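You operate a simulated robot arm through the tools that you are given. There is no shell and no other tool. Be economical: measure what you need, move in short steps, check, and stop when the job is done.

The job below is to be done with a simulated two-armed robot. You get a single attempt, and the scene is never put back.

## Task
Hold the green tote on the white table steady with one hand and put the yellow roll in it with the other.

It is judged by the outcome, as a careful person would: the job done as asked, and still so three seconds after it is handed in. It fails if anything else is knocked over, pushed out of place, dropped, spilled or broken.

## Robot
Two 7-joint arms with two-finger parallel grippers on one trunk, on a base that drives. Base frame: it is fixed to the floor where the robot stands at the start and does not move with it; the origin is under the middle of the robot, x ahead of it, y to its left, z up; the surface under the hand at the start is at about z = 800. Units: mm, rad, N and s.
The left shoulder is at the start at [30, 119, 960], the right one opposite. With the tool pointing down near the work surface each hand reaches from about 280 to 680 mm from the robot's upright axis, wherever it stands, measured 20 degrees to its own side. Places, roughly: green tote [750, 1500, 750]. Payload 3.43 kg a hand.
The tool frame of a hand sits at the grasp point between the pads (the TCP): z along the fingers, y along the line on which they close. The tips reach 30 mm beyond it. Largest opening 94 mm; finger width 28, thickness 10; the body of the gripper, 50 by 96 mm, starts 55 mm behind the TCP.
Orientation is that of the tool frame in the base frame, as a unit quaternion [x, y, z, w]. With the fingers straight down and closing along the base's y, the tool's x points along the base's -x, its y along +y and its z along -z.

## Interface
- The arms move only by the tool step_arm. It takes "left_steps", "right_steps" or both (then of equal length, played together; a hand with none holds still); each is a list of rows, each a list of 7 numbers: the turn, a rotation vector about the tool's x, y, z in degrees, then the shift along the tool's x, y, z in mm, then the opening, from 0 (shut) to 1 (fully open). In form: [[wx, wy, wz, x, y, z, claw], ...]. A call has 1 to 10 rows; each row shifts and turns the commanded pose from where the row before left it, along the tool's axes as they then stand. Rows are played at 5 a second. More than 50 mm and 0.15 rad between two rows, or a gripper value outside its range, and nothing of the call is played. A pose out of reach is approached as far as the arm can. The call stops where the force on the tool passes 40 N (or 10 N more than at its start, if that is more) or the arm is blocked; 0.2 s more then pass. The fingers move at their own pace (about 72 mm/s each) and stop on an object; they squeeze with about 35 N. The grip force told is the motor's: it shows also when the fingers shut on nothing. Time passes only in rows, and 0.2 s behind the last, so rows that do not move let the fingers close. The reply holds the time, the measured pose of the TCP, the force on the tool along the base axes, the opening and the grip force, in the units named above and with some noise, with the torque about the TCP (base axes, N m) and any sound that the robot's microphone picked up, and new pictures: "views" is both (left out), scene, wrist or none (wrist: the cameras of the hands that moved).
- Cameras (640 x 400 px; columns grow to the right, rows downward): "scene" is now at [40.8, 7.7, 1659.6]; the picture's right is [0.09, -1.00, 0.00], its down [-0.82, -0.08, -0.56] and it looks along [0.56, 0.05, -0.83] (base axes); focal length 261 px, centre (320, 200). "left" rides on the left gripper at [76, -14, -103] in its tool frame; the picture's right is [0.18, 0.98, 0.00], its down [-0.75, 0.14, -0.64] and it looks along [-0.63, 0.12, 0.77] (tool axes); focal length 243 px, centre (320, 200). "right" rides on the right gripper at [76, 14, -103] in its tool frame; the picture's right is [-0.18, 0.98, 0.00], its down [-0.75, -0.14, -0.64] and it looks along [-0.63, -0.12, 0.77] (tool axes); focal length 243 px, centre (320, 200). There is no depth. A picture from a camera that has moved, and an enlarged one, comes with that camera's place and axes in the base frame and with its lens.
- raise_lower(by): slides the trunk up (or, below 0, down) by that many mm; the arms and the scene camera ride with it, the base frame stays. It gives what a move gives, with no picture.
- drive_base(legs): drives the robot by 1 to 6 legs, each [ahead, turn to the left] in mm and rad, along the robot's own axes; the way and the turn of a leg run together, so that a leg with both is an arc; at most 1500 mm and 3.142 rad a leg. The arms and the cameras ride along, it lands a little off, and it stops where it bumps. It gives what a move gives, and a new picture of the scene camera.
- turn_head(pan, tilt): turns the head with the scene camera to pan (to the left, within 2.496 rad either way) and tilt (down, from -0.506 to 1.204), counted from straight ahead of the robot. It gives what a move gives, and a new picture of the scene camera.
- inspect(camera, box): a new picture of the part [left, top, right, bottom] of that camera's present view, enlarged. The clock stands still meanwhile.
- finish_job(): hands the job in; it is judged then, once.

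Work in short steps. Places have to be worked out from the pictures, the camera data and where the tool is seen: move nearer, look again, correct. Check each grasp and each placing, and mend what went wrong. You have 120 turns and 260 pictures in all, those below and enlarged ones among them. Open the grippers and draw the arms clear of the work before you hand the job in, unless the task says otherwise; then end with one line.

The tools are called after "Emit:" as name(argument=value, ...) on one line, values as JSON. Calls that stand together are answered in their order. step_arm: Moves the arms, as the interface text tells. Its arguments: {"type":"object","properties":{"left_steps":{"type":"array","items":{"type":"array","items":{"type":"number"}}},"right_steps":{"type":"array","items":{"type":"array","items":{"type":"number"}}},"views":{"type":"string","enum":["both","scene","wrist","none"]}},"required":[]} The other tools are called the same way: raise_lower (by) slides the trunk up or down; drive_base (legs) drives the base; turn_head (pan, tilt) turns the head that bears the scene camera; inspect (camera, box) takes an enlarged picture of a part of a camera's view; finish_job () hands the job in.

At the start:

```text
t: 0.0
left_position: [468.0, 269.1, 1113.1]
left_tcp_rot: [0.0, 1.0, 0.0, 0.0]
left_wrist_force: [-1.2, -0.9, -0.3]
left_moment: [0.02, 0.02, 0.01]
left_gripper_width: 94.1
left_grip_force: 0.0
right_position: [357.1, -61.3, 1062.9]
right_tcp_rot: [0.0, 1.0, 0.001, 0.0]
right_wrist_force: [0.7, -0.8, -0.7]
right_moment: [0.01, 0.0, 0.02]
right_gripper_width: 93.8
right_grip_force: 0.1
trunk travel left (down, up): [-225.0, 185.0]
robot x, y, heading: [3.4, 0.9, -0.001]
head pan, tilt: [0.091, 0.972]
```

scene: 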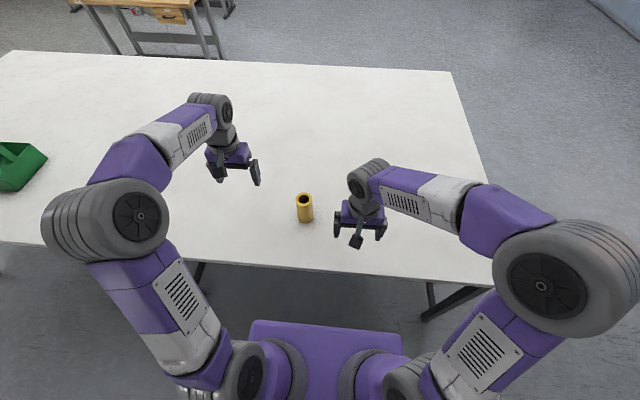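
right: 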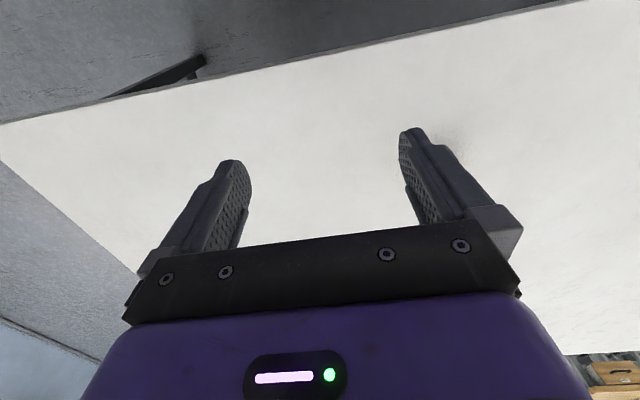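
left: 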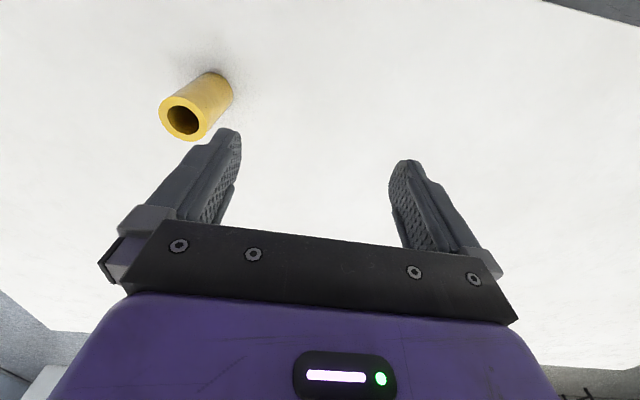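

First I look more closely at the roll, and turn the head towards the tote.

Emit:
inspect(camera="scene", box=[240, 150, 400, 250])

Emit:
turn_head(pan=1.0, tilt=0.6)

```text
4.00 times, centred on (320, 200) of scene
camera zoom: at [40.8, 7.7, 1659.6], right [0.09, -1.0, 0.0], down [-0.82, -0.08, -0.56], along [0.56, 0.05, -0.83], focal length 1045 px, centre (320, 200)
```

zoom: 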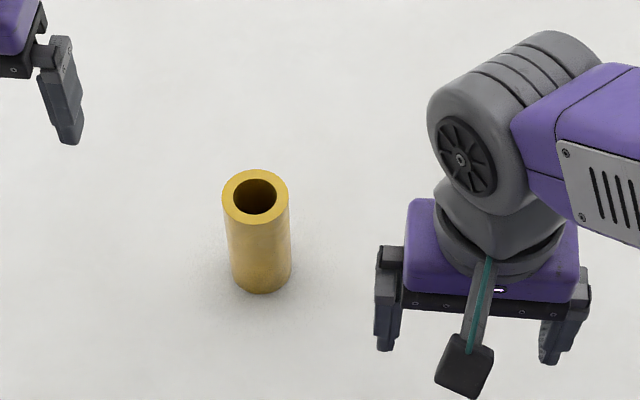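

```text
t: 1.2
left_position: [468.1, 268.0, 1115.5]
left_tcp_rot: [0.001, 1.0, 0.0, -0.001]
left_wrist_force: [0.0, -1.0, -0.3]
left_moment: [0.0, 0.0, -0.02]
left_gripper_width: 94.1
left_grip_force: 0.2
right_position: [358.5, -61.1, 1062.9]
right_tcp_rot: [0.0, 1.0, 0.0, 0.0]
right_wrist_force: [0.3, -0.3, -0.6]
right_moment: [-0.02, 0.0, 0.0]
right_gripper_width: 93.7
right_grip_force: 0.0
trunk travel left (down, up): [-225.0, 185.0]
robot x, y, heading: [-0.6, -0.6, 0.005]
head pan, tilt: [1.0, 0.6]
camera scene: at [17.5, 75.5, 1689.7], right [0.84, -0.54, 0.0], down [-0.31, -0.48, -0.82], along [0.45, 0.69, -0.57], focal length 261 px, centre (320, 200)
```

scene: 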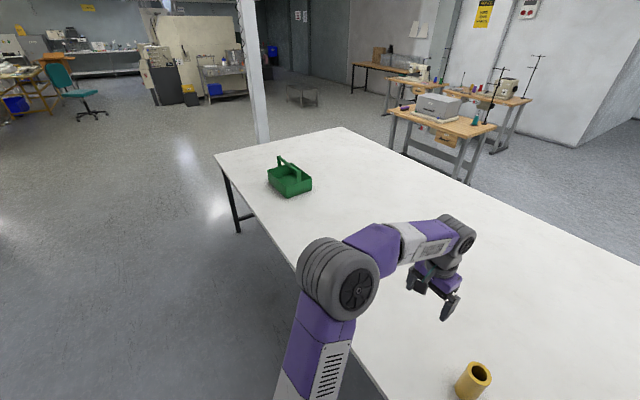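

Tracing both pictures puts the roll near [537, 110], about 56 mm wide, with its top at z≈920. The tote is a green caddy with a middle handle. I bring the left hand above the roll to look again.

Emit:
turn_head(pan=0.1, tilt=0.95)

Emit:
step_arm(left_steps=[[0, 0, 0, -17, -40, 20, 1], [0, 0, 0, -17, -40, 20, 1], [0, 0, 0, -17, -40, 20, 1], [0, 0, 0, -17, -38, 20, 1], [0, 0, 0, 0, 0, 0, 1]])

```text
t: 2.4
left_position: [468.1, 268.6, 1114.5]
left_tcp_rot: [-0.001, 1.0, 0.0, -0.001]
left_wrist_force: [-0.8, 0.5, 0.4]
left_moment: [-0.03, 0.02, -0.02]
left_gripper_width: 93.9
left_grip_force: 0.0
right_position: [356.9, -60.9, 1063.1]
right_tcp_rot: [0.0, 1.0, 0.0, 0.0]
right_wrist_force: [0.1, 0.5, -0.6]
right_moment: [-0.02, -0.04, 0.0]
right_gripper_width: 94.2
right_grip_force: 0.0
trunk travel left (down, up): [-225.0, 185.0]
robot x, y, heading: [0.9, 2.0, 0.001]
head pan, tilt: [0.099, 0.949]
camera scene: at [42.1, 8.5, 1661.3], right [0.1, -0.99, 0.0], down [-0.81, -0.08, -0.58], along [0.58, 0.06, -0.81], focal length 261 px, centre (320, 200)
```

scene: 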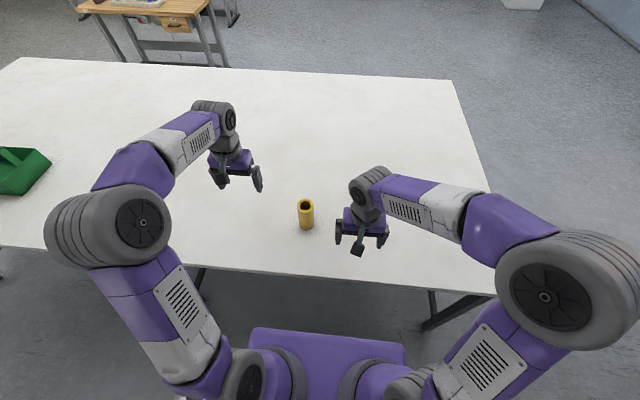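

```text
t: 3.6
left_position: [534.6, 110.5, 1034.9]
left_tcp_rot: [0.001, 1.0, 0.001, 0.001]
left_wrist_force: [-0.4, 0.1, -0.1]
left_moment: [0.02, -0.02, -0.03]
left_gripper_width: 93.9
left_grip_force: 0.0
right_position: [357.1, -60.6, 1062.9]
right_tcp_rot: [0.0, 1.0, 0.0, 0.0]
right_wrist_force: [-0.3, 1.6, 0.5]
right_moment: [0.0, -0.01, 0.01]
right_gripper_width: 93.9
right_grip_force: 0.1
trunk travel left (down, up): [-225.0, 185.0]
robot x, y, heading: [-1.1, -1.8, -0.001]
head pan, tilt: [0.099, 0.949]
camera scene: at [41.4, 9.2, 1661.3], right [0.1, -0.99, 0.0], down [-0.81, -0.08, -0.58], along [0.58, 0.06, -0.81], focal length 261 px, centre (320, 200)
camera left: at [459.1, 95.1, 1136.7], right [-0.18, 0.98, 0.0], down [0.75, 0.14, 0.64], along [0.63, 0.12, -0.77], focal length 243 px, centre (320, 200)
```

scene: 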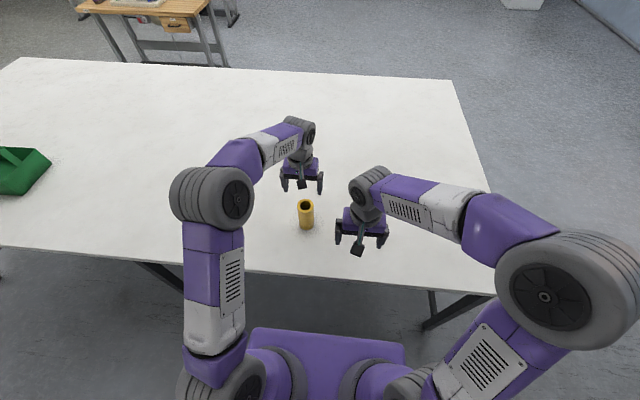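
left: 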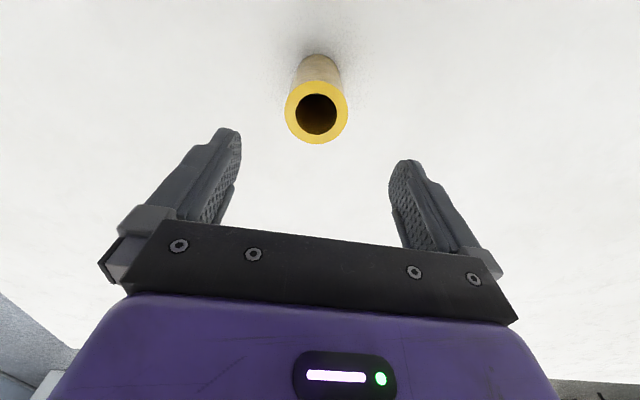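

The roll now sits between the fingers in y (≈107), with x between 531 and 542. I lower the hand 55 mm to narrow that down.

Emit:
step_arm(left_steps=[[0, 0, 0, 0, -3, 28, 1], [0, 0, 0, 0, 0, 27, 1], [0, 0, 0, 0, 0, 0, 1]])

Emit:
inspect(camera="scene", box=[240, 150, 400, 250])

```text
t: 4.4
left_position: [536.4, 107.5, 978.8]
left_tcp_rot: [0.0, 1.0, -0.001, 0.0]
left_wrist_force: [0.3, -0.6, 0.4]
left_moment: [-0.02, -0.01, 0.0]
left_gripper_width: 94.1
left_grip_force: 0.1
right_position: [357.7, -61.6, 1062.3]
right_tcp_rot: [0.0, 1.0, 0.0, 0.0]
right_wrist_force: [-0.5, -0.2, 0.6]
right_moment: [0.01, 0.0, -0.02]
right_gripper_width: 94.1
right_grip_force: 0.0
trunk travel left (down, up): [-225.0, 185.0]
robot x, y, heading: [-2.2, -1.3, 0.004]
head pan, tilt: [0.099, 0.949]
camera scene: at [41.8, 8.4, 1661.3], right [0.1, -1.0, 0.0], down [-0.81, -0.08, -0.58], along [0.58, 0.06, -0.81], focal length 261 px, centre (320, 200)
camera left: at [459.4, 91.9, 1081.2], right [-0.18, 0.98, 0.0], down [0.75, 0.14, 0.64], along [0.63, 0.12, -0.77], focal length 243 px, centre (320, 200)
```

scene: 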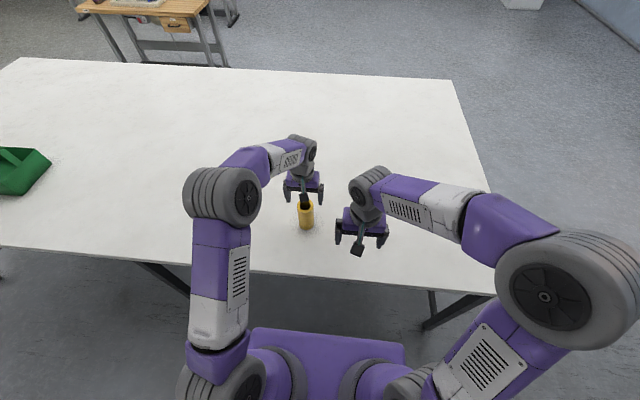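
left: 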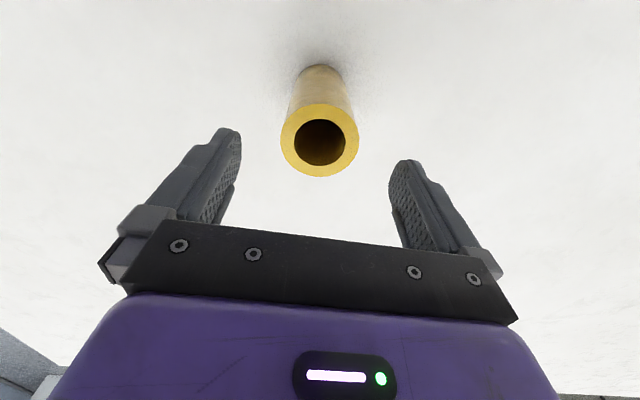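

```text
4.00 times, centred on (320, 200) of scene
camera zoom: at [41.8, 8.4, 1661.3], right [0.1, -1.0, 0.0], down [-0.81, -0.08, -0.58], along [0.58, 0.06, -0.81], focal length 1045 px, centre (320, 200)
```

zoom: 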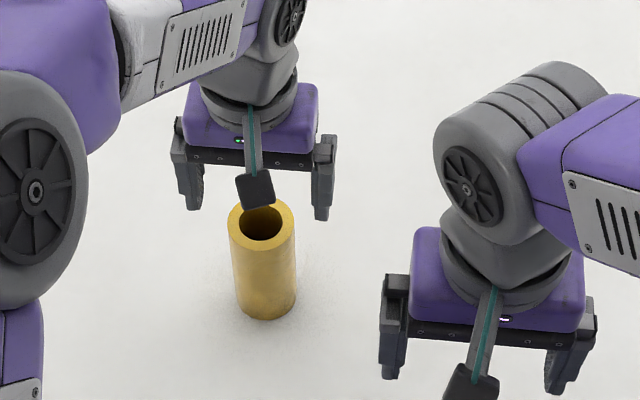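

Triangulating the two wrist views gives the roll's top at [543, 108, 907], about 60 mm across. I shift 6 mm ahead and go down to z≈876 with the fingers on either side.

Emit:
step_arm(left_steps=[[0, 0, 0, -6, 1, 20, 1], [0, 0, 0, 0, 0, 28, 1], [0, 0, 0, 0, 0, 28, 1], [0, 0, 0, 0, 0, 27, 1], [0, 0, 0, 0, 0, 0, 1]])

```text
t: 5.6
left_position: [542.1, 109.0, 875.8]
left_tcp_rot: [0.0, 1.0, 0.0, 0.001]
left_wrist_force: [0.2, -0.7, 0.3]
left_moment: [0.01, 0.0, 0.04]
left_gripper_width: 94.0
left_grip_force: 0.1
right_position: [358.6, -61.6, 1064.6]
right_tcp_rot: [0.0, 1.0, 0.0, 0.001]
right_wrist_force: [0.5, -0.3, 0.3]
right_moment: [0.0, 0.0, -0.05]
right_gripper_width: 94.0
right_grip_force: 0.0
trunk travel left (down, up): [-225.0, 185.0]
robot x, y, heading: [1.0, 1.1, 0.006]
head pan, tilt: [0.099, 0.949]
camera scene: at [41.8, 8.4, 1661.3], right [0.1, -1.0, 0.0], down [-0.81, -0.08, -0.58], along [0.58, 0.06, -0.81], focal length 261 px, centre (320, 200)
camera left: at [465.6, 93.4, 978.1], right [-0.18, 0.98, 0.0], down [0.75, 0.14, 0.64], along [0.63, 0.12, -0.77], focal length 243 px, centre (320, 200)
```

scene: 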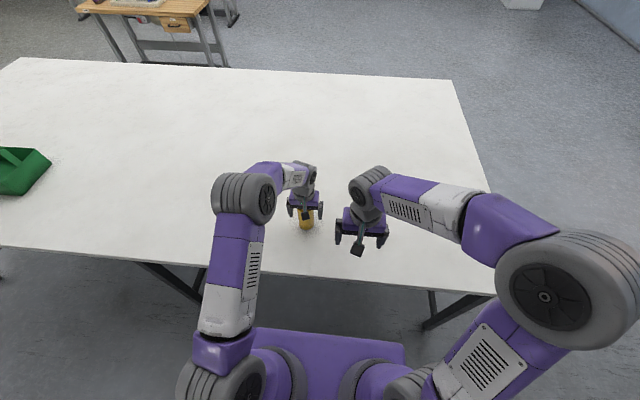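
left: 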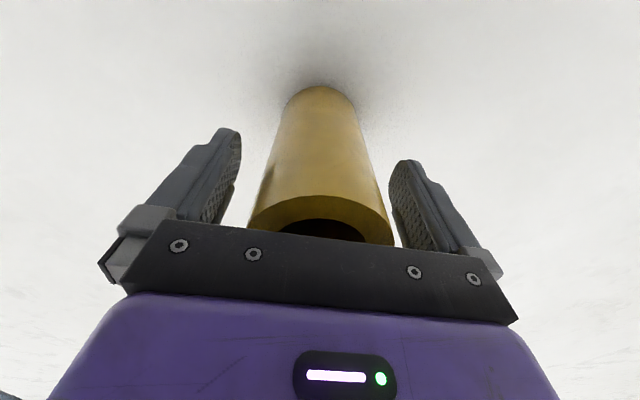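

The roll is between the fingers and only slightly off-centre, so I close on it.

Emit:
step_arm(left_steps=[[0, 0, 0, 0, 0, 0, 0.5], [0, 0, 0, 0, 0, 0, 0.3], [0, 0, 0, 0, 0, 0, 0.1], [0, 0, 0, 0, 0, 0, 0]], views="wrist")

```text
t: 6.6
left_position: [542.6, 108.2, 876.4]
left_tcp_rot: [0.0, 1.0, 0.0, -0.001]
left_wrist_force: [0.5, -0.3, 0.5]
left_moment: [-0.04, 0.0, 0.03]
left_gripper_width: 58.8
left_grip_force: 35.2
right_position: [358.7, -60.3, 1064.2]
right_tcp_rot: [0.0, 1.0, 0.0, 0.0]
right_wrist_force: [-0.5, 0.2, -0.8]
right_moment: [-0.02, 0.01, 0.0]
right_gripper_width: 94.0
right_grip_force: 0.0
trunk travel left (down, up): [-225.0, 185.0]
robot x, y, heading: [3.6, -0.3, -0.004]
head pan, tilt: [0.099, 0.949]
camera left: at [465.7, 93.3, 978.2], right [-0.18, 0.98, 0.0], down [0.75, 0.14, 0.64], along [0.63, 0.12, -0.77], focal length 243 px, centre (320, 200)
```

left: 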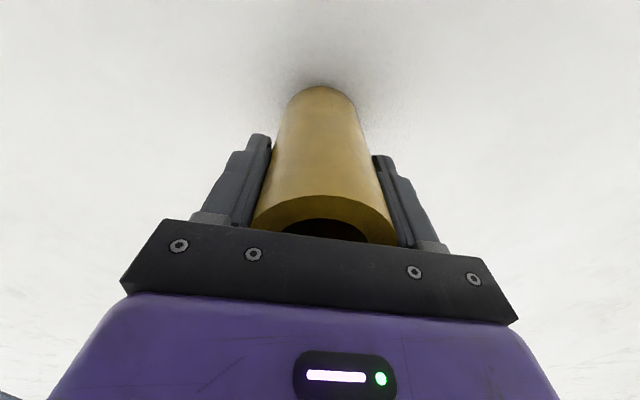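

The roll is held at 58.8 mm width. I lift it well clear and draw it in a little.

Emit:
step_arm(left_steps=[[0, 0, 0, 0, 0, -15, 0], [0, 0, 0, 0, 0, -30, 0], [0, 0, 0, 0, 10, -35, 0], [0, 0, 0, 8, 20, -35, 0], [0, 0, 0, 15, 25, -35, 0], [0, 0, 0, 15, 25, -35, 0], [0, 0, 0, 15, 25, -35, 0], [0, 0, 0, 15, 25, -25, 0], [0, 0, 0, 0, 0, 0, 0]])

```text
t: 8.6
left_position: [474.4, 239.5, 1120.8]
left_tcp_rot: [0.0, 1.0, -0.001, -0.001]
left_wrist_force: [0.3, -0.3, -1.5]
left_moment: [-0.01, 0.01, 0.01]
left_gripper_width: 51.6
left_grip_force: 35.1
right_position: [358.0, -62.0, 1063.3]
right_tcp_rot: [0.0, 1.0, 0.0, 0.0]
right_wrist_force: [0.1, 0.6, -0.4]
right_moment: [-0.05, 0.03, 0.0]
right_gripper_width: 94.0
right_grip_force: 0.0
trunk travel left (down, up): [-225.0, 185.0]
robot x, y, heading: [1.9, -1.1, 0.0]
head pan, tilt: [0.099, 0.949]
camera scene: at [42.8, 8.0, 1661.2], right [0.1, -1.0, 0.0], down [-0.81, -0.08, -0.58], along [0.58, 0.06, -0.81], focal length 261 px, centre (320, 200)
camera left: at [397.7, 223.4, 1223.1], right [-0.18, 0.98, 0.0], down [0.75, 0.14, 0.64], along [0.63, 0.12, -0.77], focal length 243 px, centre (320, 200)
```

scene: 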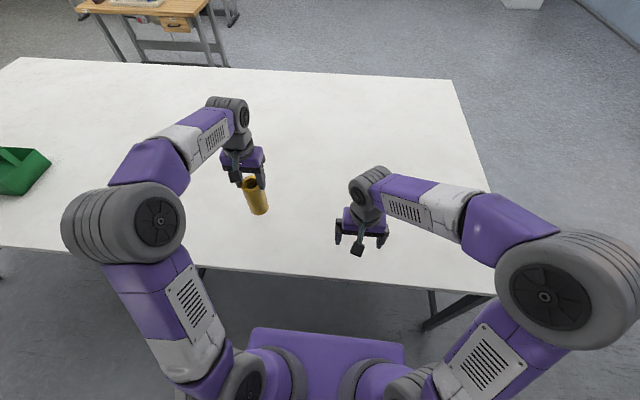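
left: 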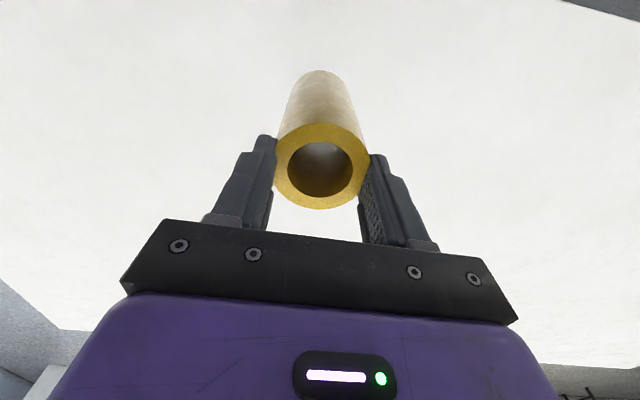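

The opening fell from 58.8 to 51.6 mm, so the roll has slipped in the grip. I look closely while the clock stands still.

Emit:
inspect(camera="scene", box=[204, 145, 300, 205])

Emit:
inspect(camera="left", box=[200, 50, 440, 250])

```text
6.67 times, centred on (252, 175) of scene
camera zoom: at [42.8, 8.0, 1661.2], right [0.1, -1.0, 0.0], down [-0.81, -0.08, -0.58], along [0.58, 0.06, -0.81], focal length 1742 px, centre (773, 367)
```

zoom: 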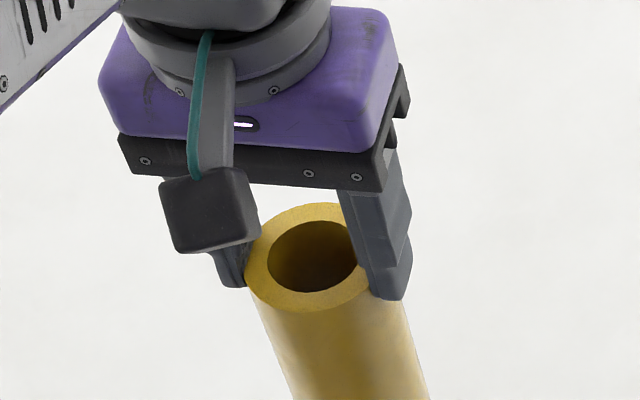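

```text
2.00 times, centred on (320, 150) of left
camera zoom: at [397.7, 223.4, 1223.1], right [-0.18, 0.98, 0.0], down [0.75, 0.14, 0.64], along [0.63, 0.12, -0.77], focal length 485 px, centre (320, 300)
```

zoom: 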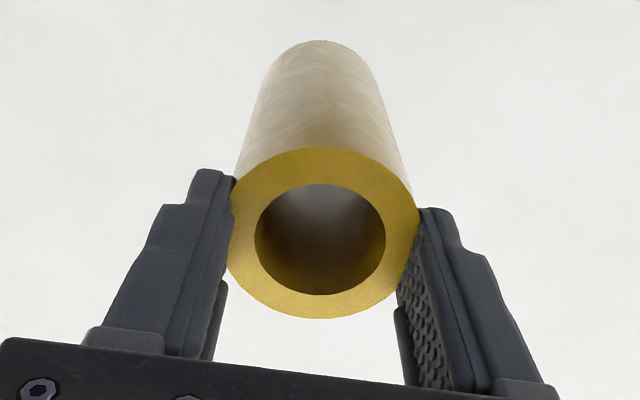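

The roll hangs upright by its upper rim at the fingertips, with its top at z≈1090. It is near slipping out, so I lower it smoothly towards the table to set it down and grip it again.

Emit:
step_arm(left_steps=[[0, 0, 0, 0, 0, 8, 0], [0, 0, 0, 0, 0, 20, 0], [0, 0, 0, 0, 0, 30, 0], [0, 0, 0, 0, 0, 35, 0], [0, 0, 0, 0, 0, 30, 0], [0, 0, 0, 0, 0, 20, 0], [0, 0, 0, 0, 0, 10, 0], [0, 0, 0, 0, 0, 5, 0]])

```text
t: 10.4
left_position: [474.9, 238.7, 963.9]
left_tcp_rot: [0.0, 1.0, 0.001, 0.0]
left_wrist_force: [-0.2, 0.0, -2.0]
left_moment: [0.0, -0.03, 0.02]
left_gripper_width: 51.8
left_grip_force: 35.2
right_position: [357.4, -60.4, 1063.7]
right_tcp_rot: [0.0, 1.0, 0.0, 0.0]
right_wrist_force: [0.2, 0.1, -0.3]
right_moment: [-0.03, -0.01, -0.02]
right_gripper_width: 94.2
right_grip_force: 0.1
trunk travel left (down, up): [-225.0, 185.0]
robot x, y, heading: [-0.8, 0.0, 0.002]
head pan, tilt: [0.099, 0.949]
camera scene: at [42.3, 8.5, 1661.3], right [0.1, -1.0, 0.0], down [-0.81, -0.08, -0.58], along [0.58, 0.06, -0.81], focal length 261 px, centre (320, 200)
camera left: at [398.0, 223.4, 1065.3], right [-0.18, 0.98, 0.0], down [0.75, 0.14, 0.64], along [0.63, 0.12, -0.77], focal length 243 px, centre (320, 200)
```

scene: 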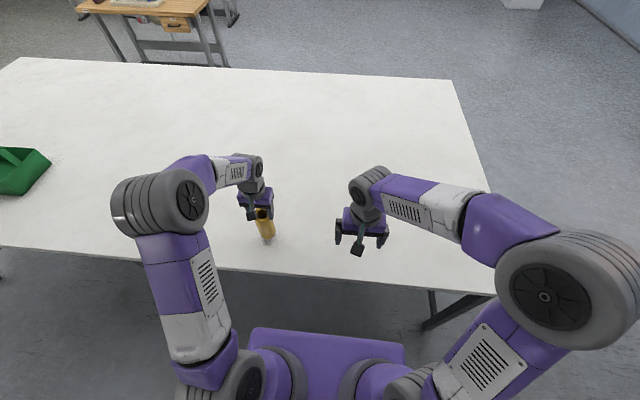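
left: 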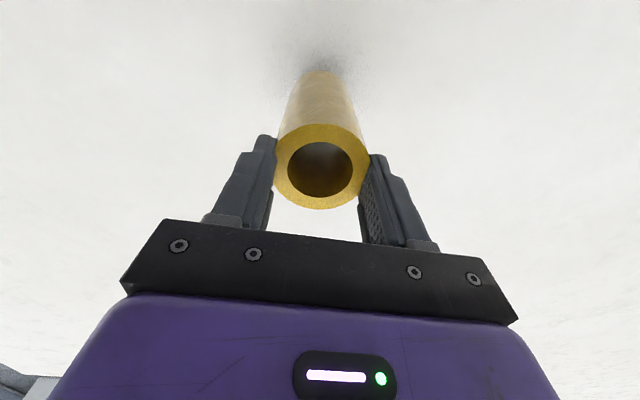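

No further slip: the view is unchanged and the weight is only about 2 N. I continue down slowly until the bottom touches.

Emit:
step_arm(left_steps=[[0, 0, 0, 0, 0, 5, 0], [0, 0, 0, 0, 0, 5, 0], [0, 0, 0, 0, 0, 4, 0], [0, 0, 0, 0, 0, 3, 0]])

```text
t: 11.4
left_position: [474.6, 239.3, 946.4]
left_tcp_rot: [0.001, 1.0, 0.0, 0.0]
left_wrist_force: [0.5, 0.1, -1.0]
left_moment: [0.05, 0.03, 0.01]
left_gripper_width: 51.5
left_grip_force: 34.7
right_position: [358.3, -62.0, 1063.4]
right_tcp_rot: [-0.001, 1.0, 0.0, 0.001]
right_wrist_force: [0.1, -0.4, 0.7]
right_moment: [-0.02, 0.01, -0.01]
right_gripper_width: 93.9
right_grip_force: 0.0
trunk travel left (down, up): [-225.0, 185.0]
robot x, y, heading: [-3.5, -3.8, -0.003]
head pan, tilt: [0.099, 0.949]
camera scene: at [42.2, 8.5, 1661.3], right [0.1, -1.0, 0.0], down [-0.81, -0.08, -0.58], along [0.58, 0.06, -0.81], focal length 261 px, centre (320, 200)
camera left: at [397.7, 223.9, 1048.7], right [-0.18, 0.98, 0.0], down [0.75, 0.14, 0.64], along [0.63, 0.12, -0.77], focal length 243 px, centre (320, 200)
```

scene: 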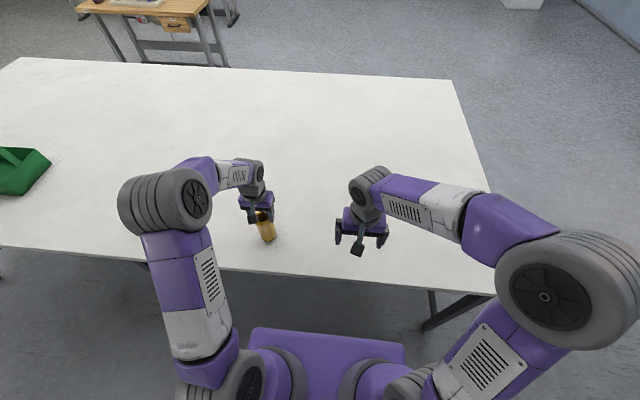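
left: 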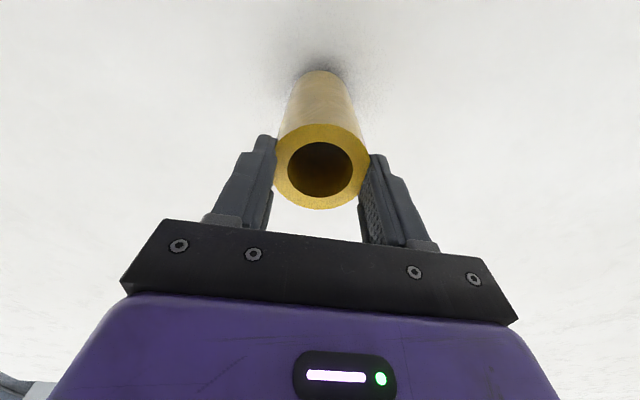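

Still hanging, with the bottom about 10 mm above the table. A few more small steps.

Emit:
step_arm(left_steps=[[0, 0, 0, 0, 0, 3, 0], [0, 0, 0, 0, 0, 3, 0], [0, 0, 0, 0, 0, 3, 0], [0, 0, 0, 0, 0, 2, 0]], views="wrist")

```text
t: 12.4
left_position: [473.7, 240.4, 935.5]
left_tcp_rot: [0.0, 1.0, 0.0, 0.0]
left_wrist_force: [-1.3, 0.0, -2.5]
left_moment: [0.01, -0.02, -0.02]
left_gripper_width: 51.7
left_grip_force: 34.7
right_position: [358.7, -60.9, 1062.3]
right_tcp_rot: [0.0, 1.0, 0.001, 0.0]
right_wrist_force: [-1.1, -0.1, 0.0]
right_moment: [0.01, 0.0, 0.0]
right_gripper_width: 93.9
right_grip_force: 0.1
trunk travel left (down, up): [-225.0, 185.0]
robot x, y, heading: [-0.6, -0.7, 0.005]
head pan, tilt: [0.099, 0.949]
camera left: at [397.8, 223.8, 1037.8], right [-0.18, 0.98, 0.0], down [0.75, 0.14, 0.64], along [0.63, 0.12, -0.77], focal length 243 px, centre (320, 200)
```

left: 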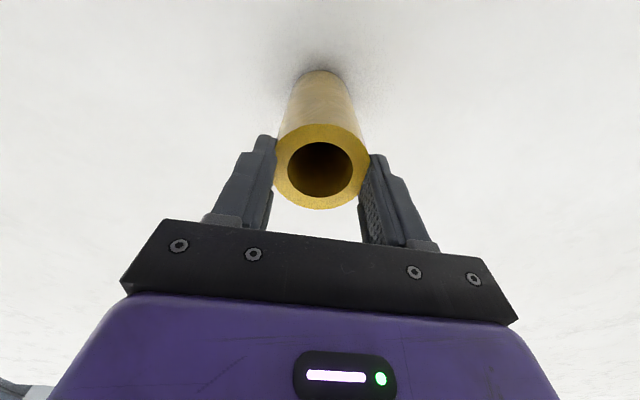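

No contact yet. I go on with 2 mm rows and watch the force.

Emit:
step_arm(left_steps=[[0, 0, 0, 0, 0, 2, 0], [0, 0, 0, 0, 0, 2, 0], [0, 0, 0, 0, 0, 2, 0], [0, 0, 0, 0, 0, 2, 0], [0, 0, 0, 0, 0, 0, 0]], views="wrist")

Emit:
inspect(camera="scene", box=[216, 185, 312, 245])

```text
t: 13.6
left_position: [474.6, 239.5, 929.4]
left_tcp_rot: [0.0, 1.0, 0.0, 0.002]
left_wrist_force: [4.0, 1.4, 16.3]
left_moment: [0.06, -0.28, 0.01]
left_gripper_width: 51.4
left_grip_force: 34.7
right_position: [358.3, -61.7, 1063.8]
right_tcp_rot: [0.0, 1.0, 0.0, 0.0]
right_wrist_force: [-0.2, -1.0, -0.4]
right_moment: [0.06, -0.01, -0.01]
right_gripper_width: 93.9
right_grip_force: 0.1
trunk travel left (down, up): [-225.0, 185.0]
robot x, y, heading: [2.4, 2.3, 0.0]
head pan, tilt: [0.099, 0.949]
camera left: at [397.9, 223.5, 1030.6], right [-0.18, 0.98, 0.0], down [0.75, 0.14, 0.65], along [0.63, 0.12, -0.76], focal length 243 px, centre (320, 200)
```

left: 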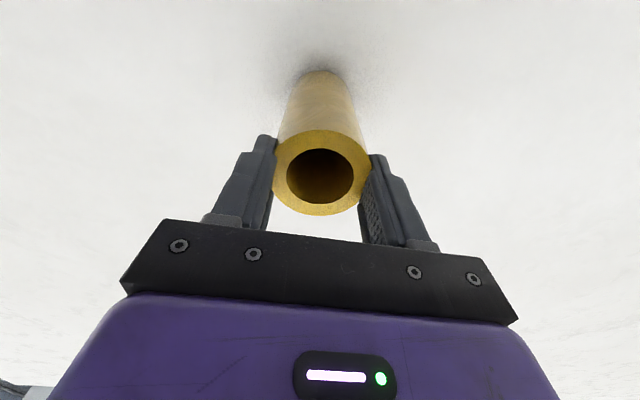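

```text
6.67 times, centred on (264, 215) of scene
camera zoom: at [41.1, 7.9, 1661.4], right [0.1, -1.0, 0.0], down [-0.81, -0.08, -0.58], along [0.58, 0.06, -0.81], focal length 1742 px, centre (693, 100)
```

zoom: 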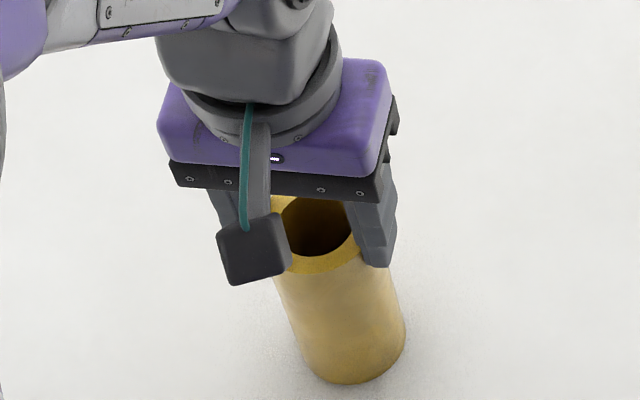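

It touched down (16 N at z≈929) and is standing. I open the fingers and check that it stays upright.

Emit:
step_arm(left_steps=[[0, 0, 0, 0, 0, -2, 0], [0, 0, 0, 0, 0, 0, 0.7], [0, 0, 0, 0, 0, 0, 1], [0, 0, 0, 0, 0, 0, 1]])

Emit:
inspect(camera="scene", box=[216, 185, 312, 245])

```text
t: 14.6
left_position: [473.7, 238.0, 930.2]
left_tcp_rot: [0.0, 1.0, 0.0, 0.0]
left_wrist_force: [0.4, 0.3, -0.5]
left_moment: [-0.02, -0.03, 0.01]
left_gripper_width: 93.8
left_grip_force: 0.1
right_position: [358.3, -61.6, 1064.2]
right_tcp_rot: [0.0, 1.0, 0.0, 0.0]
right_wrist_force: [0.2, 0.2, 0.0]
right_moment: [-0.01, -0.03, 0.02]
right_gripper_width: 94.0
right_grip_force: 0.0
trunk travel left (down, up): [-225.0, 185.0]
robot x, y, heading: [0.6, -0.8, 0.002]
head pan, tilt: [0.099, 0.949]
camera scene: at [42.0, 8.4, 1661.3], right [0.1, -1.0, 0.0], down [-0.81, -0.08, -0.58], along [0.58, 0.06, -0.81], focal length 261 px, centre (320, 200)
camera left: at [397.7, 223.7, 1031.7], right [-0.18, 0.98, 0.0], down [0.75, 0.14, 0.64], along [0.63, 0.12, -0.77], focal length 243 px, centre (320, 200)
```

scene: 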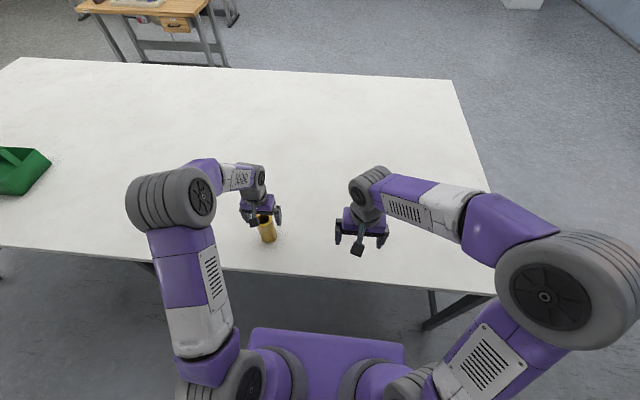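
left: 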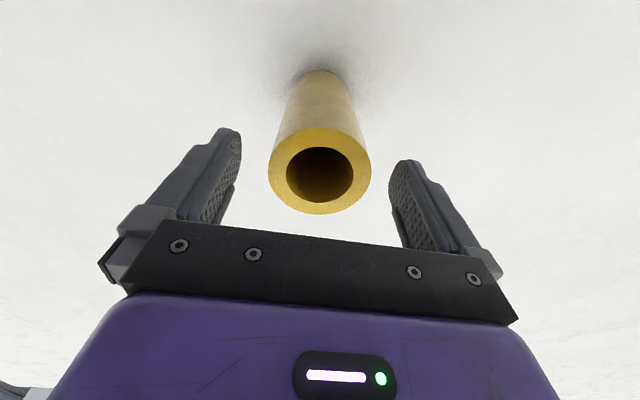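

```text
6.67 times, centred on (264, 215) of scene
camera zoom: at [42.0, 8.4, 1661.3], right [0.1, -1.0, 0.0], down [-0.81, -0.08, -0.58], along [0.58, 0.06, -0.81], focal length 1742 px, centre (693, 100)
```

zoom: 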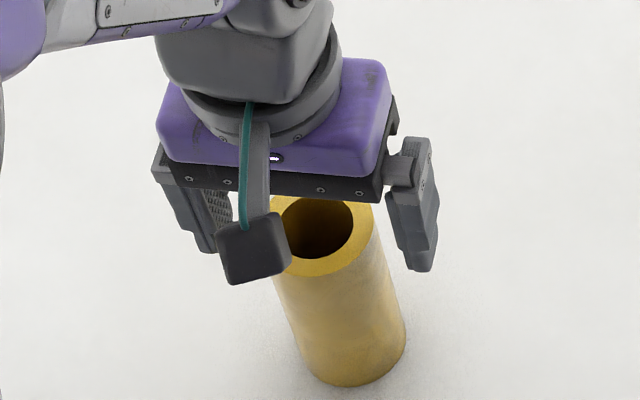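

The roll stands free and upright, centred at about [475, 238]. I go down deeper than before, to z≈866, leaving the palm just above the rim.

Emit:
step_arm(left_steps=[[0, 0, 0, 0, 0, 20, 1], [0, 0, 0, 0, 0, 22, 1], [0, 0, 0, 0, 0, 22, 1], [0, 0, 0, 0, 0, 0, 1]], views="wrist")

Emit:
inspect(camera="scene", box=[216, 185, 312, 245])

```text
t: 15.6
left_position: [474.7, 239.1, 865.9]
left_tcp_rot: [0.001, 1.0, 0.0, 0.0]
left_wrist_force: [0.4, -0.6, -1.0]
left_moment: [-0.01, 0.0, 0.03]
left_gripper_width: 93.9
left_grip_force: 0.0
right_position: [359.0, -62.0, 1064.0]
right_tcp_rot: [0.0, 1.0, 0.001, -0.001]
right_wrist_force: [-0.6, 0.2, 0.4]
right_moment: [-0.01, 0.01, 0.02]
right_gripper_width: 93.9
right_grip_force: 0.0
trunk travel left (down, up): [-225.0, 185.0]
robot x, y, heading: [-1.0, 0.4, 0.004]
head pan, tilt: [0.099, 0.949]
camera left: at [397.8, 223.7, 968.0], right [-0.18, 0.98, 0.0], down [0.75, 0.14, 0.64], along [0.63, 0.12, -0.77], focal length 243 px, centre (320, 200)
```

left: 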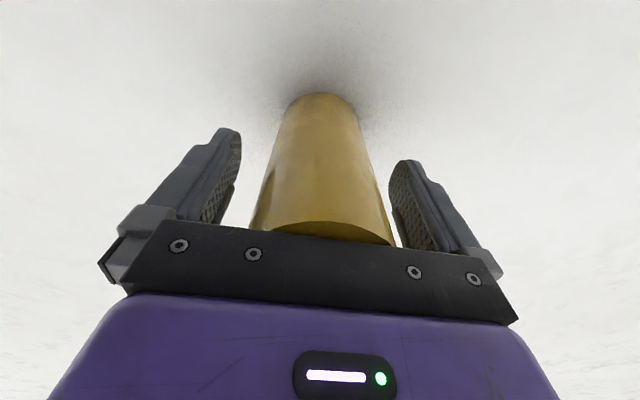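

```text
6.67 times, centred on (264, 215) of scene
camera zoom: at [41.7, 8.4, 1661.3], right [0.1, -1.0, 0.0], down [-0.81, -0.08, -0.58], along [0.58, 0.06, -0.81], focal length 1742 px, centre (693, 100)
```

zoom: 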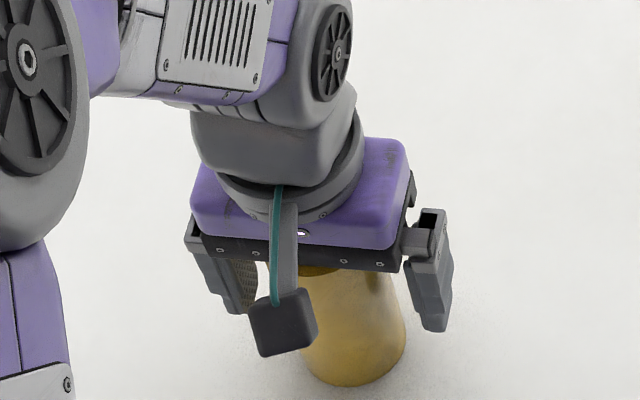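

The fingers straddle the roll well. I close and wait for the grip to settle.

Emit:
step_arm(left_steps=[[0, 0, 0, 0, 0, 0, 0.5], [0, 0, 0, 0, 0, 0, 0.2], [0, 0, 0, 0, 0, 0, 0], [0, 0, 0, 0, 0, 0, 0], [0, 0, 0, 0, 0, 0, 0]], views="none")

Emit:
step_arm(left_steps=[[0, 0, 0, 0, 0, -4, 0], [0, 0, 0, 0, 0, -6, 0], [0, 0, 0, 0, 0, -6, 0], [0, 0, 0, 0, 0, -6, 0], [0, 0, 0, 0, 0, -6, 0], [0, 0, 0, 0, 0, -4, 0], [0, 0, 0, 0, 0, 0, 0]], views="both")

```text
t: 16.8
left_position: [474.2, 239.6, 865.1]
left_tcp_rot: [0.0, 1.0, 0.001, 0.001]
left_wrist_force: [0.4, -0.3, 0.0]
left_moment: [-0.02, -0.02, -0.02]
left_gripper_width: 56.0
left_grip_force: 35.1
right_position: [358.2, -60.8, 1063.9]
right_tcp_rot: [0.0, 1.0, 0.001, 0.0]
right_wrist_force: [0.8, -0.3, -0.2]
right_moment: [-0.01, -0.02, 0.02]
right_gripper_width: 93.8
right_grip_force: 0.1
trunk travel left (down, up): [-225.0, 185.0]
robot x, y, heading: [-0.6, 1.7, -0.002]
head pan, tilt: [0.099, 0.949]
```

```text
t: 18.4
left_position: [474.4, 239.2, 897.6]
left_tcp_rot: [0.0, 1.0, 0.001, 0.0]
left_wrist_force: [-0.1, 0.6, -1.0]
left_moment: [0.02, -0.01, -0.01]
left_gripper_width: 56.2
left_grip_force: 35.3
right_position: [358.2, -61.2, 1063.4]
right_tcp_rot: [0.0, 1.0, 0.0, 0.0]
right_wrist_force: [0.0, -0.4, 0.3]
right_moment: [0.02, -0.03, -0.01]
right_gripper_width: 94.0
right_grip_force: 0.1
trunk travel left (down, up): [-225.0, 185.0]
robot x, y, heading: [-0.1, 1.7, 0.001]
head pan, tilt: [0.099, 0.949]
camera scene: at [42.2, 8.5, 1661.3], right [0.1, -1.0, 0.0], down [-0.81, -0.08, -0.58], along [0.58, 0.06, -0.81], focal length 261 px, centre (320, 200)
camera left: at [398.0, 223.9, 999.7], right [-0.18, 0.98, 0.0], down [0.75, 0.14, 0.64], along [0.63, 0.12, -0.77], focal length 243 px, centre (320, 200)
```

scene: 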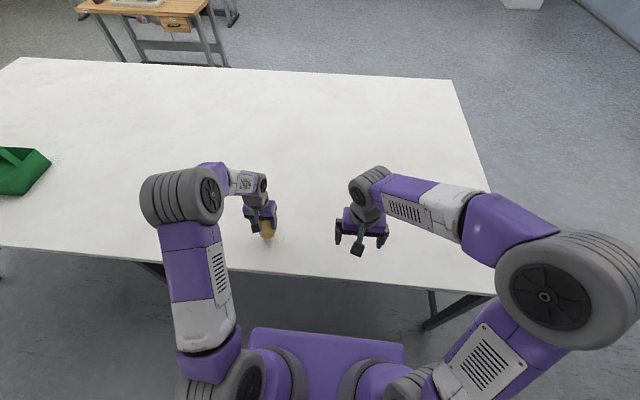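
left: 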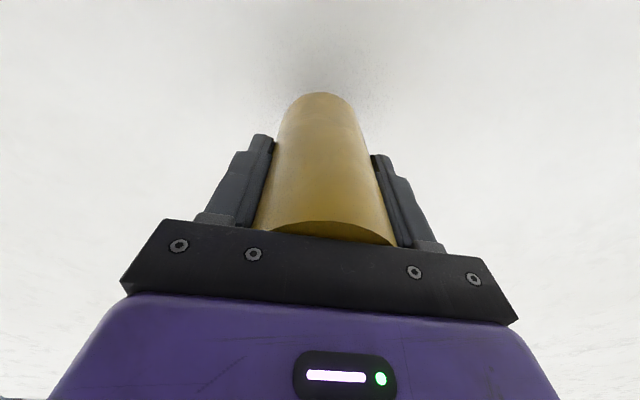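

This time the opening holds at 56 mm and the roll rose with the hand, with no slip. I lift on gently and check.

Emit:
step_arm(left_steps=[[0, 0, 0, 0, 0, -10, 0], [0, 0, 0, 0, 0, -18, 0], [0, 0, 0, 0, 0, -22, 0], [0, 0, 0, 0, 0, -22, 0], [0, 0, 0, 0, 0, -22, 0], [0, 0, 0, 0, 0, -22, 0], [0, 0, 0, 0, 0, -22, 0], [0, 0, 0, 0, 0, -18, 0], [0, 0, 0, 0, 0, -10, 0], [0, 0, 0, 0, 0, 0, 0]], views="wrist")

```text
t: 20.6
left_position: [475.1, 239.0, 1063.5]
left_tcp_rot: [-0.001, 1.0, 0.0, 0.0]
left_wrist_force: [0.4, 0.0, -2.3]
left_moment: [-0.01, -0.01, 0.03]
left_gripper_width: 56.5
left_grip_force: 34.9
right_position: [359.0, -60.4, 1064.3]
right_tcp_rot: [0.0, 1.0, 0.0, 0.0]
right_wrist_force: [0.0, -0.3, -0.1]
right_moment: [-0.01, -0.03, 0.0]
right_gripper_width: 94.0
right_grip_force: 0.1
trunk travel left (down, up): [-225.0, 185.0]
robot x, y, heading: [3.8, 2.0, -0.001]
head pan, tilt: [0.099, 0.949]
camera left: at [397.9, 223.8, 1165.6], right [-0.18, 0.98, 0.0], down [0.75, 0.14, 0.64], along [0.63, 0.12, -0.77], focal length 243 px, centre (320, 200)
```

left: 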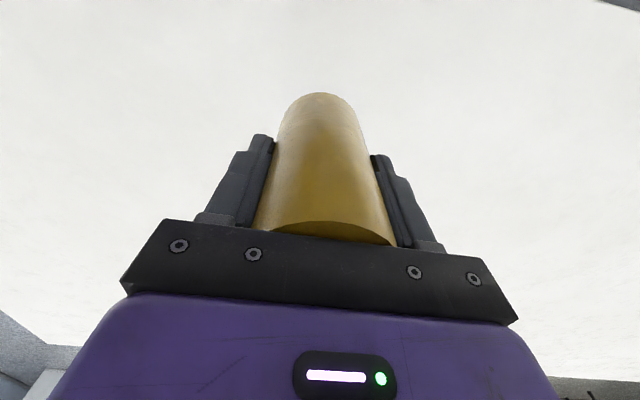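

The grip is solid. I raise the trunk for clearance, then drive along the table towards the tote: turn left, go ahead, turn back.

Emit:
raise_lower(by=80)

Emit:
drive_base(legs=[[0, 1.571], [700, 0]])

```text
t: 21.8
left_position: [473.8, 239.0, 1143.7]
left_tcp_rot: [0.0, 1.0, 0.0, 0.0]
left_wrist_force: [0.3, 0.8, -1.6]
left_moment: [0.01, -0.04, 0.01]
left_gripper_width: 56.2
left_grip_force: 34.4
right_position: [358.6, -61.5, 1143.5]
right_tcp_rot: [0.0, 1.0, 0.0, 0.0]
right_wrist_force: [0.1, 0.4, 0.0]
right_moment: [-0.04, 0.0, -0.02]
right_gripper_width: 94.0
right_grip_force: 0.1
trunk travel left (down, up): [-305.0, 105.0]
robot x, y, heading: [-1.5, 1.7, -0.003]
head pan, tilt: [0.099, 0.949]
```

```text
t: 29.4
left_position: [-233.6, 1176.4, 1142.9]
left_tcp_rot: [-0.705, 0.709, 0.001, 0.0]
left_wrist_force: [-0.8, 0.7, -2.2]
left_moment: [-0.03, -0.01, -0.04]
left_gripper_width: 56.3
left_grip_force: 35.4
right_position: [65.4, 1058.6, 1143.7]
right_tcp_rot: [-0.704, 0.71, -0.001, 0.0]
right_wrist_force: [-0.1, -0.3, 0.0]
right_moment: [-0.03, -0.02, 0.0]
right_gripper_width: 93.9
right_grip_force: 0.1
trunk travel left (down, up): [-305.0, 105.0]
robot x, y, heading: [1.3, 699.6, 1.562]
head pan, tilt: [0.099, 0.949]
camera scene: at [-5.5, 744.4, 1741.3], right [1.0, 0.09, 0.0], down [0.08, -0.81, -0.58], along [-0.05, 0.58, -0.81], focal length 261 px, centre (320, 200)
```

scene: 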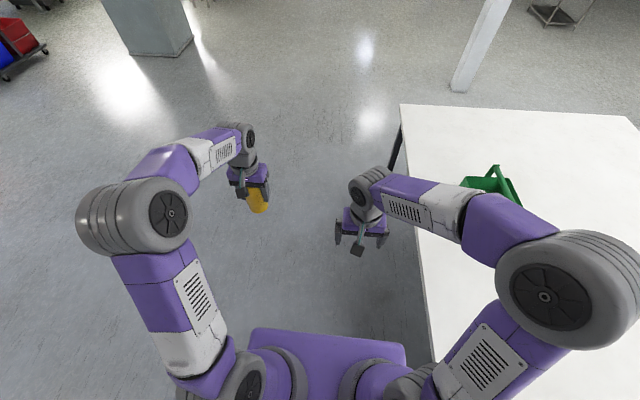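

All is well. From here I look over at the tote to measure it.

Emit:
turn_head(pan=-0.75, tilt=0.75)

Emit:
inspect(camera="scene", box=[240, 50, 400, 150])

```text
t: 30.6
left_position: [-233.6, 1175.7, 1142.8]
left_tcp_rot: [-0.705, 0.71, 0.0, 0.0]
left_wrist_force: [-0.6, -0.4, -1.6]
left_moment: [-0.02, -0.01, 0.02]
left_gripper_width: 56.0
left_grip_force: 34.7
right_position: [65.9, 1057.4, 1143.5]
right_tcp_rot: [-0.704, 0.71, 0.0, 0.0]
right_wrist_force: [0.2, 0.4, -0.1]
right_moment: [-0.03, 0.0, 0.0]
right_gripper_width: 94.1
right_grip_force: 0.0
trunk travel left (down, up): [-305.0, 105.0]
robot x, y, heading: [2.8, 703.1, 1.563]
head pan, tilt: [-0.75, 0.75]
camera scene: at [58.1, 732.1, 1756.8], right [0.73, -0.69, 0.0], down [-0.47, -0.5, -0.73], along [0.5, 0.53, -0.68], focal length 261 px, centre (320, 200)
```

scene: 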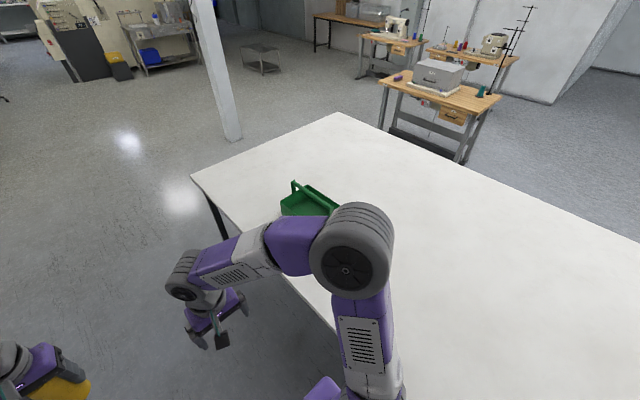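

```text
4.00 times, centred on (320, 100) of scene
camera zoom: at [58.1, 732.1, 1756.8], right [0.73, -0.69, 0.0], down [-0.47, -0.5, -0.73], along [0.5, 0.53, -0.68], focal length 1045 px, centre (320, 600)
```

zoom: 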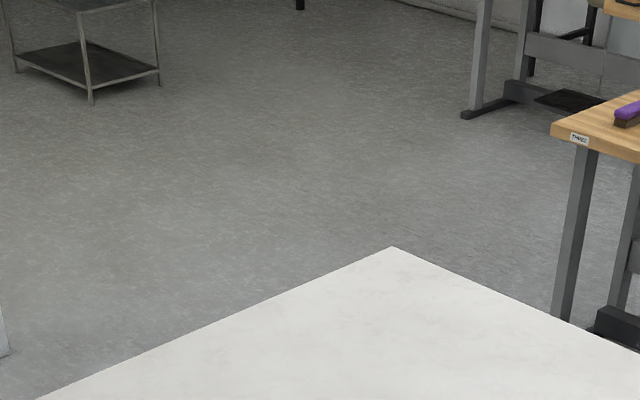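

The tote spans roughly x 555–755, y 1320–1550, and its handle runs along y. I drive beside it and turn to face it.

Emit:
drive_base(legs=[[740, 0], [0, -1.563]])

Emit:
turn_head(pan=0, tilt=0.8)

```text
t: 38.4
left_position: [480.7, 1677.6, 1144.2]
left_tcp_rot: [0.0, 1.0, 0.001, 0.0]
left_wrist_force: [0.8, -0.6, -2.2]
left_moment: [0.01, -0.02, 0.02]
left_gripper_width: 56.5
left_grip_force: 35.3
right_position: [366.4, 1378.6, 1142.8]
right_tcp_rot: [0.0, 1.0, 0.0, -0.001]
right_wrist_force: [-0.3, -0.4, 0.2]
right_moment: [0.01, 0.04, 0.0]
right_gripper_width: 93.9
right_grip_force: 0.0
trunk travel left (down, up): [-305.0, 105.0]
robot x, y, heading: [7.2, 1440.6, 0.007]
head pan, tilt: [-0.75, 0.75]
camera scene: at [38.2, 1383.2, 1756.8], right [-0.68, -0.73, 0.0], down [-0.5, 0.46, -0.73], along [0.54, -0.5, -0.68], focal length 261 px, centre (320, 200)
```

scene: 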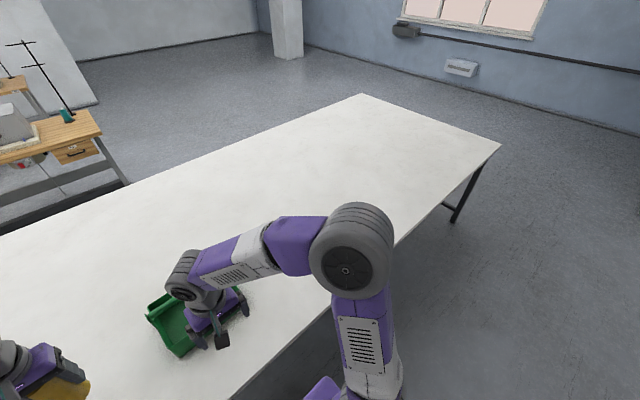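

```text
t: 39.5
left_position: [481.0, 1677.7, 1143.9]
left_tcp_rot: [0.0, 1.0, 0.0, 0.0]
left_wrist_force: [-0.2, -0.3, -1.5]
left_moment: [0.0, 0.02, 0.05]
left_gripper_width: 56.1
left_grip_force: 35.2
right_position: [365.8, 1377.0, 1143.8]
right_tcp_rot: [0.0, 1.0, 0.0, 0.0]
right_wrist_force: [-0.2, -0.7, 0.4]
right_moment: [0.0, -0.02, -0.03]
right_gripper_width: 93.9
right_grip_force: 0.0
trunk travel left (down, up): [-305.0, 105.0]
robot x, y, heading: [6.1, 1436.2, -0.0]
head pan, tilt: [0.0, 0.799]
camera scene: at [58.2, 1439.7, 1752.8], right [0.0, -1.0, 0.0], down [-0.72, 0.0, -0.7], along [0.7, 0.0, -0.72], focal length 261 px, centre (320, 200)
```

scene: 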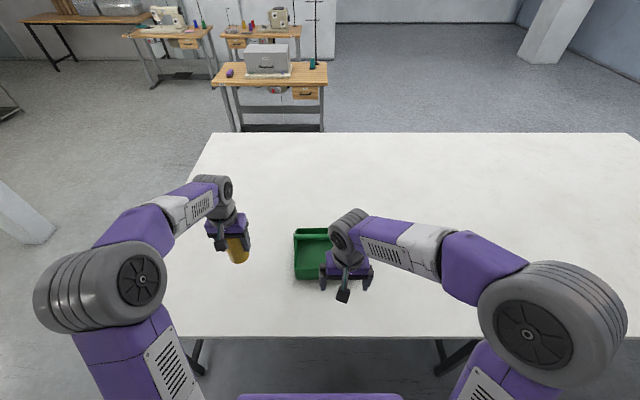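

The tote is right ahead, with the right hand partly in front of it. I shift the right hand to the right and look closely.

Emit:
step_arm(right_steps=[[0, 0, 0, 0, -40, 0, 1], [0, 0, 0, 0, -45, 0, 1], [0, 0, 0, 0, -45, 0, 1], [0, 0, 0, 0, -30, 0, 1]], views="none")

Emit:
inspect(camera="scene", box=[256, 200, 416, 300])

```text
t: 40.5
left_position: [481.9, 1677.2, 1143.4]
left_tcp_rot: [-0.001, 1.0, 0.0, -0.001]
left_wrist_force: [-0.3, 0.3, -0.9]
left_moment: [-0.01, 0.02, -0.05]
left_gripper_width: 56.2
left_grip_force: 35.0
right_position: [366.1, 1217.5, 1143.1]
right_tcp_rot: [-0.001, 1.0, -0.001, 0.0]
right_wrist_force: [-0.3, 0.7, 0.3]
right_moment: [0.02, 0.01, 0.03]
right_gripper_width: 94.1
right_grip_force: 0.1
trunk travel left (down, up): [-305.0, 105.0]
robot x, y, heading: [7.0, 1440.0, 0.001]
head pan, tilt: [0.0, 0.799]
```

```text
4.00 times, centred on (336, 250) of scene
camera zoom: at [58.1, 1439.3, 1752.8], right [0.0, -1.0, 0.0], down [-0.72, 0.0, -0.7], along [0.7, 0.0, -0.72], focal length 1045 px, centre (256, 0)
```

zoom: 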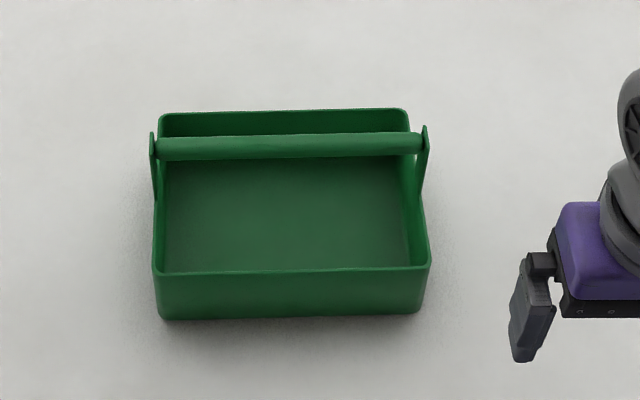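

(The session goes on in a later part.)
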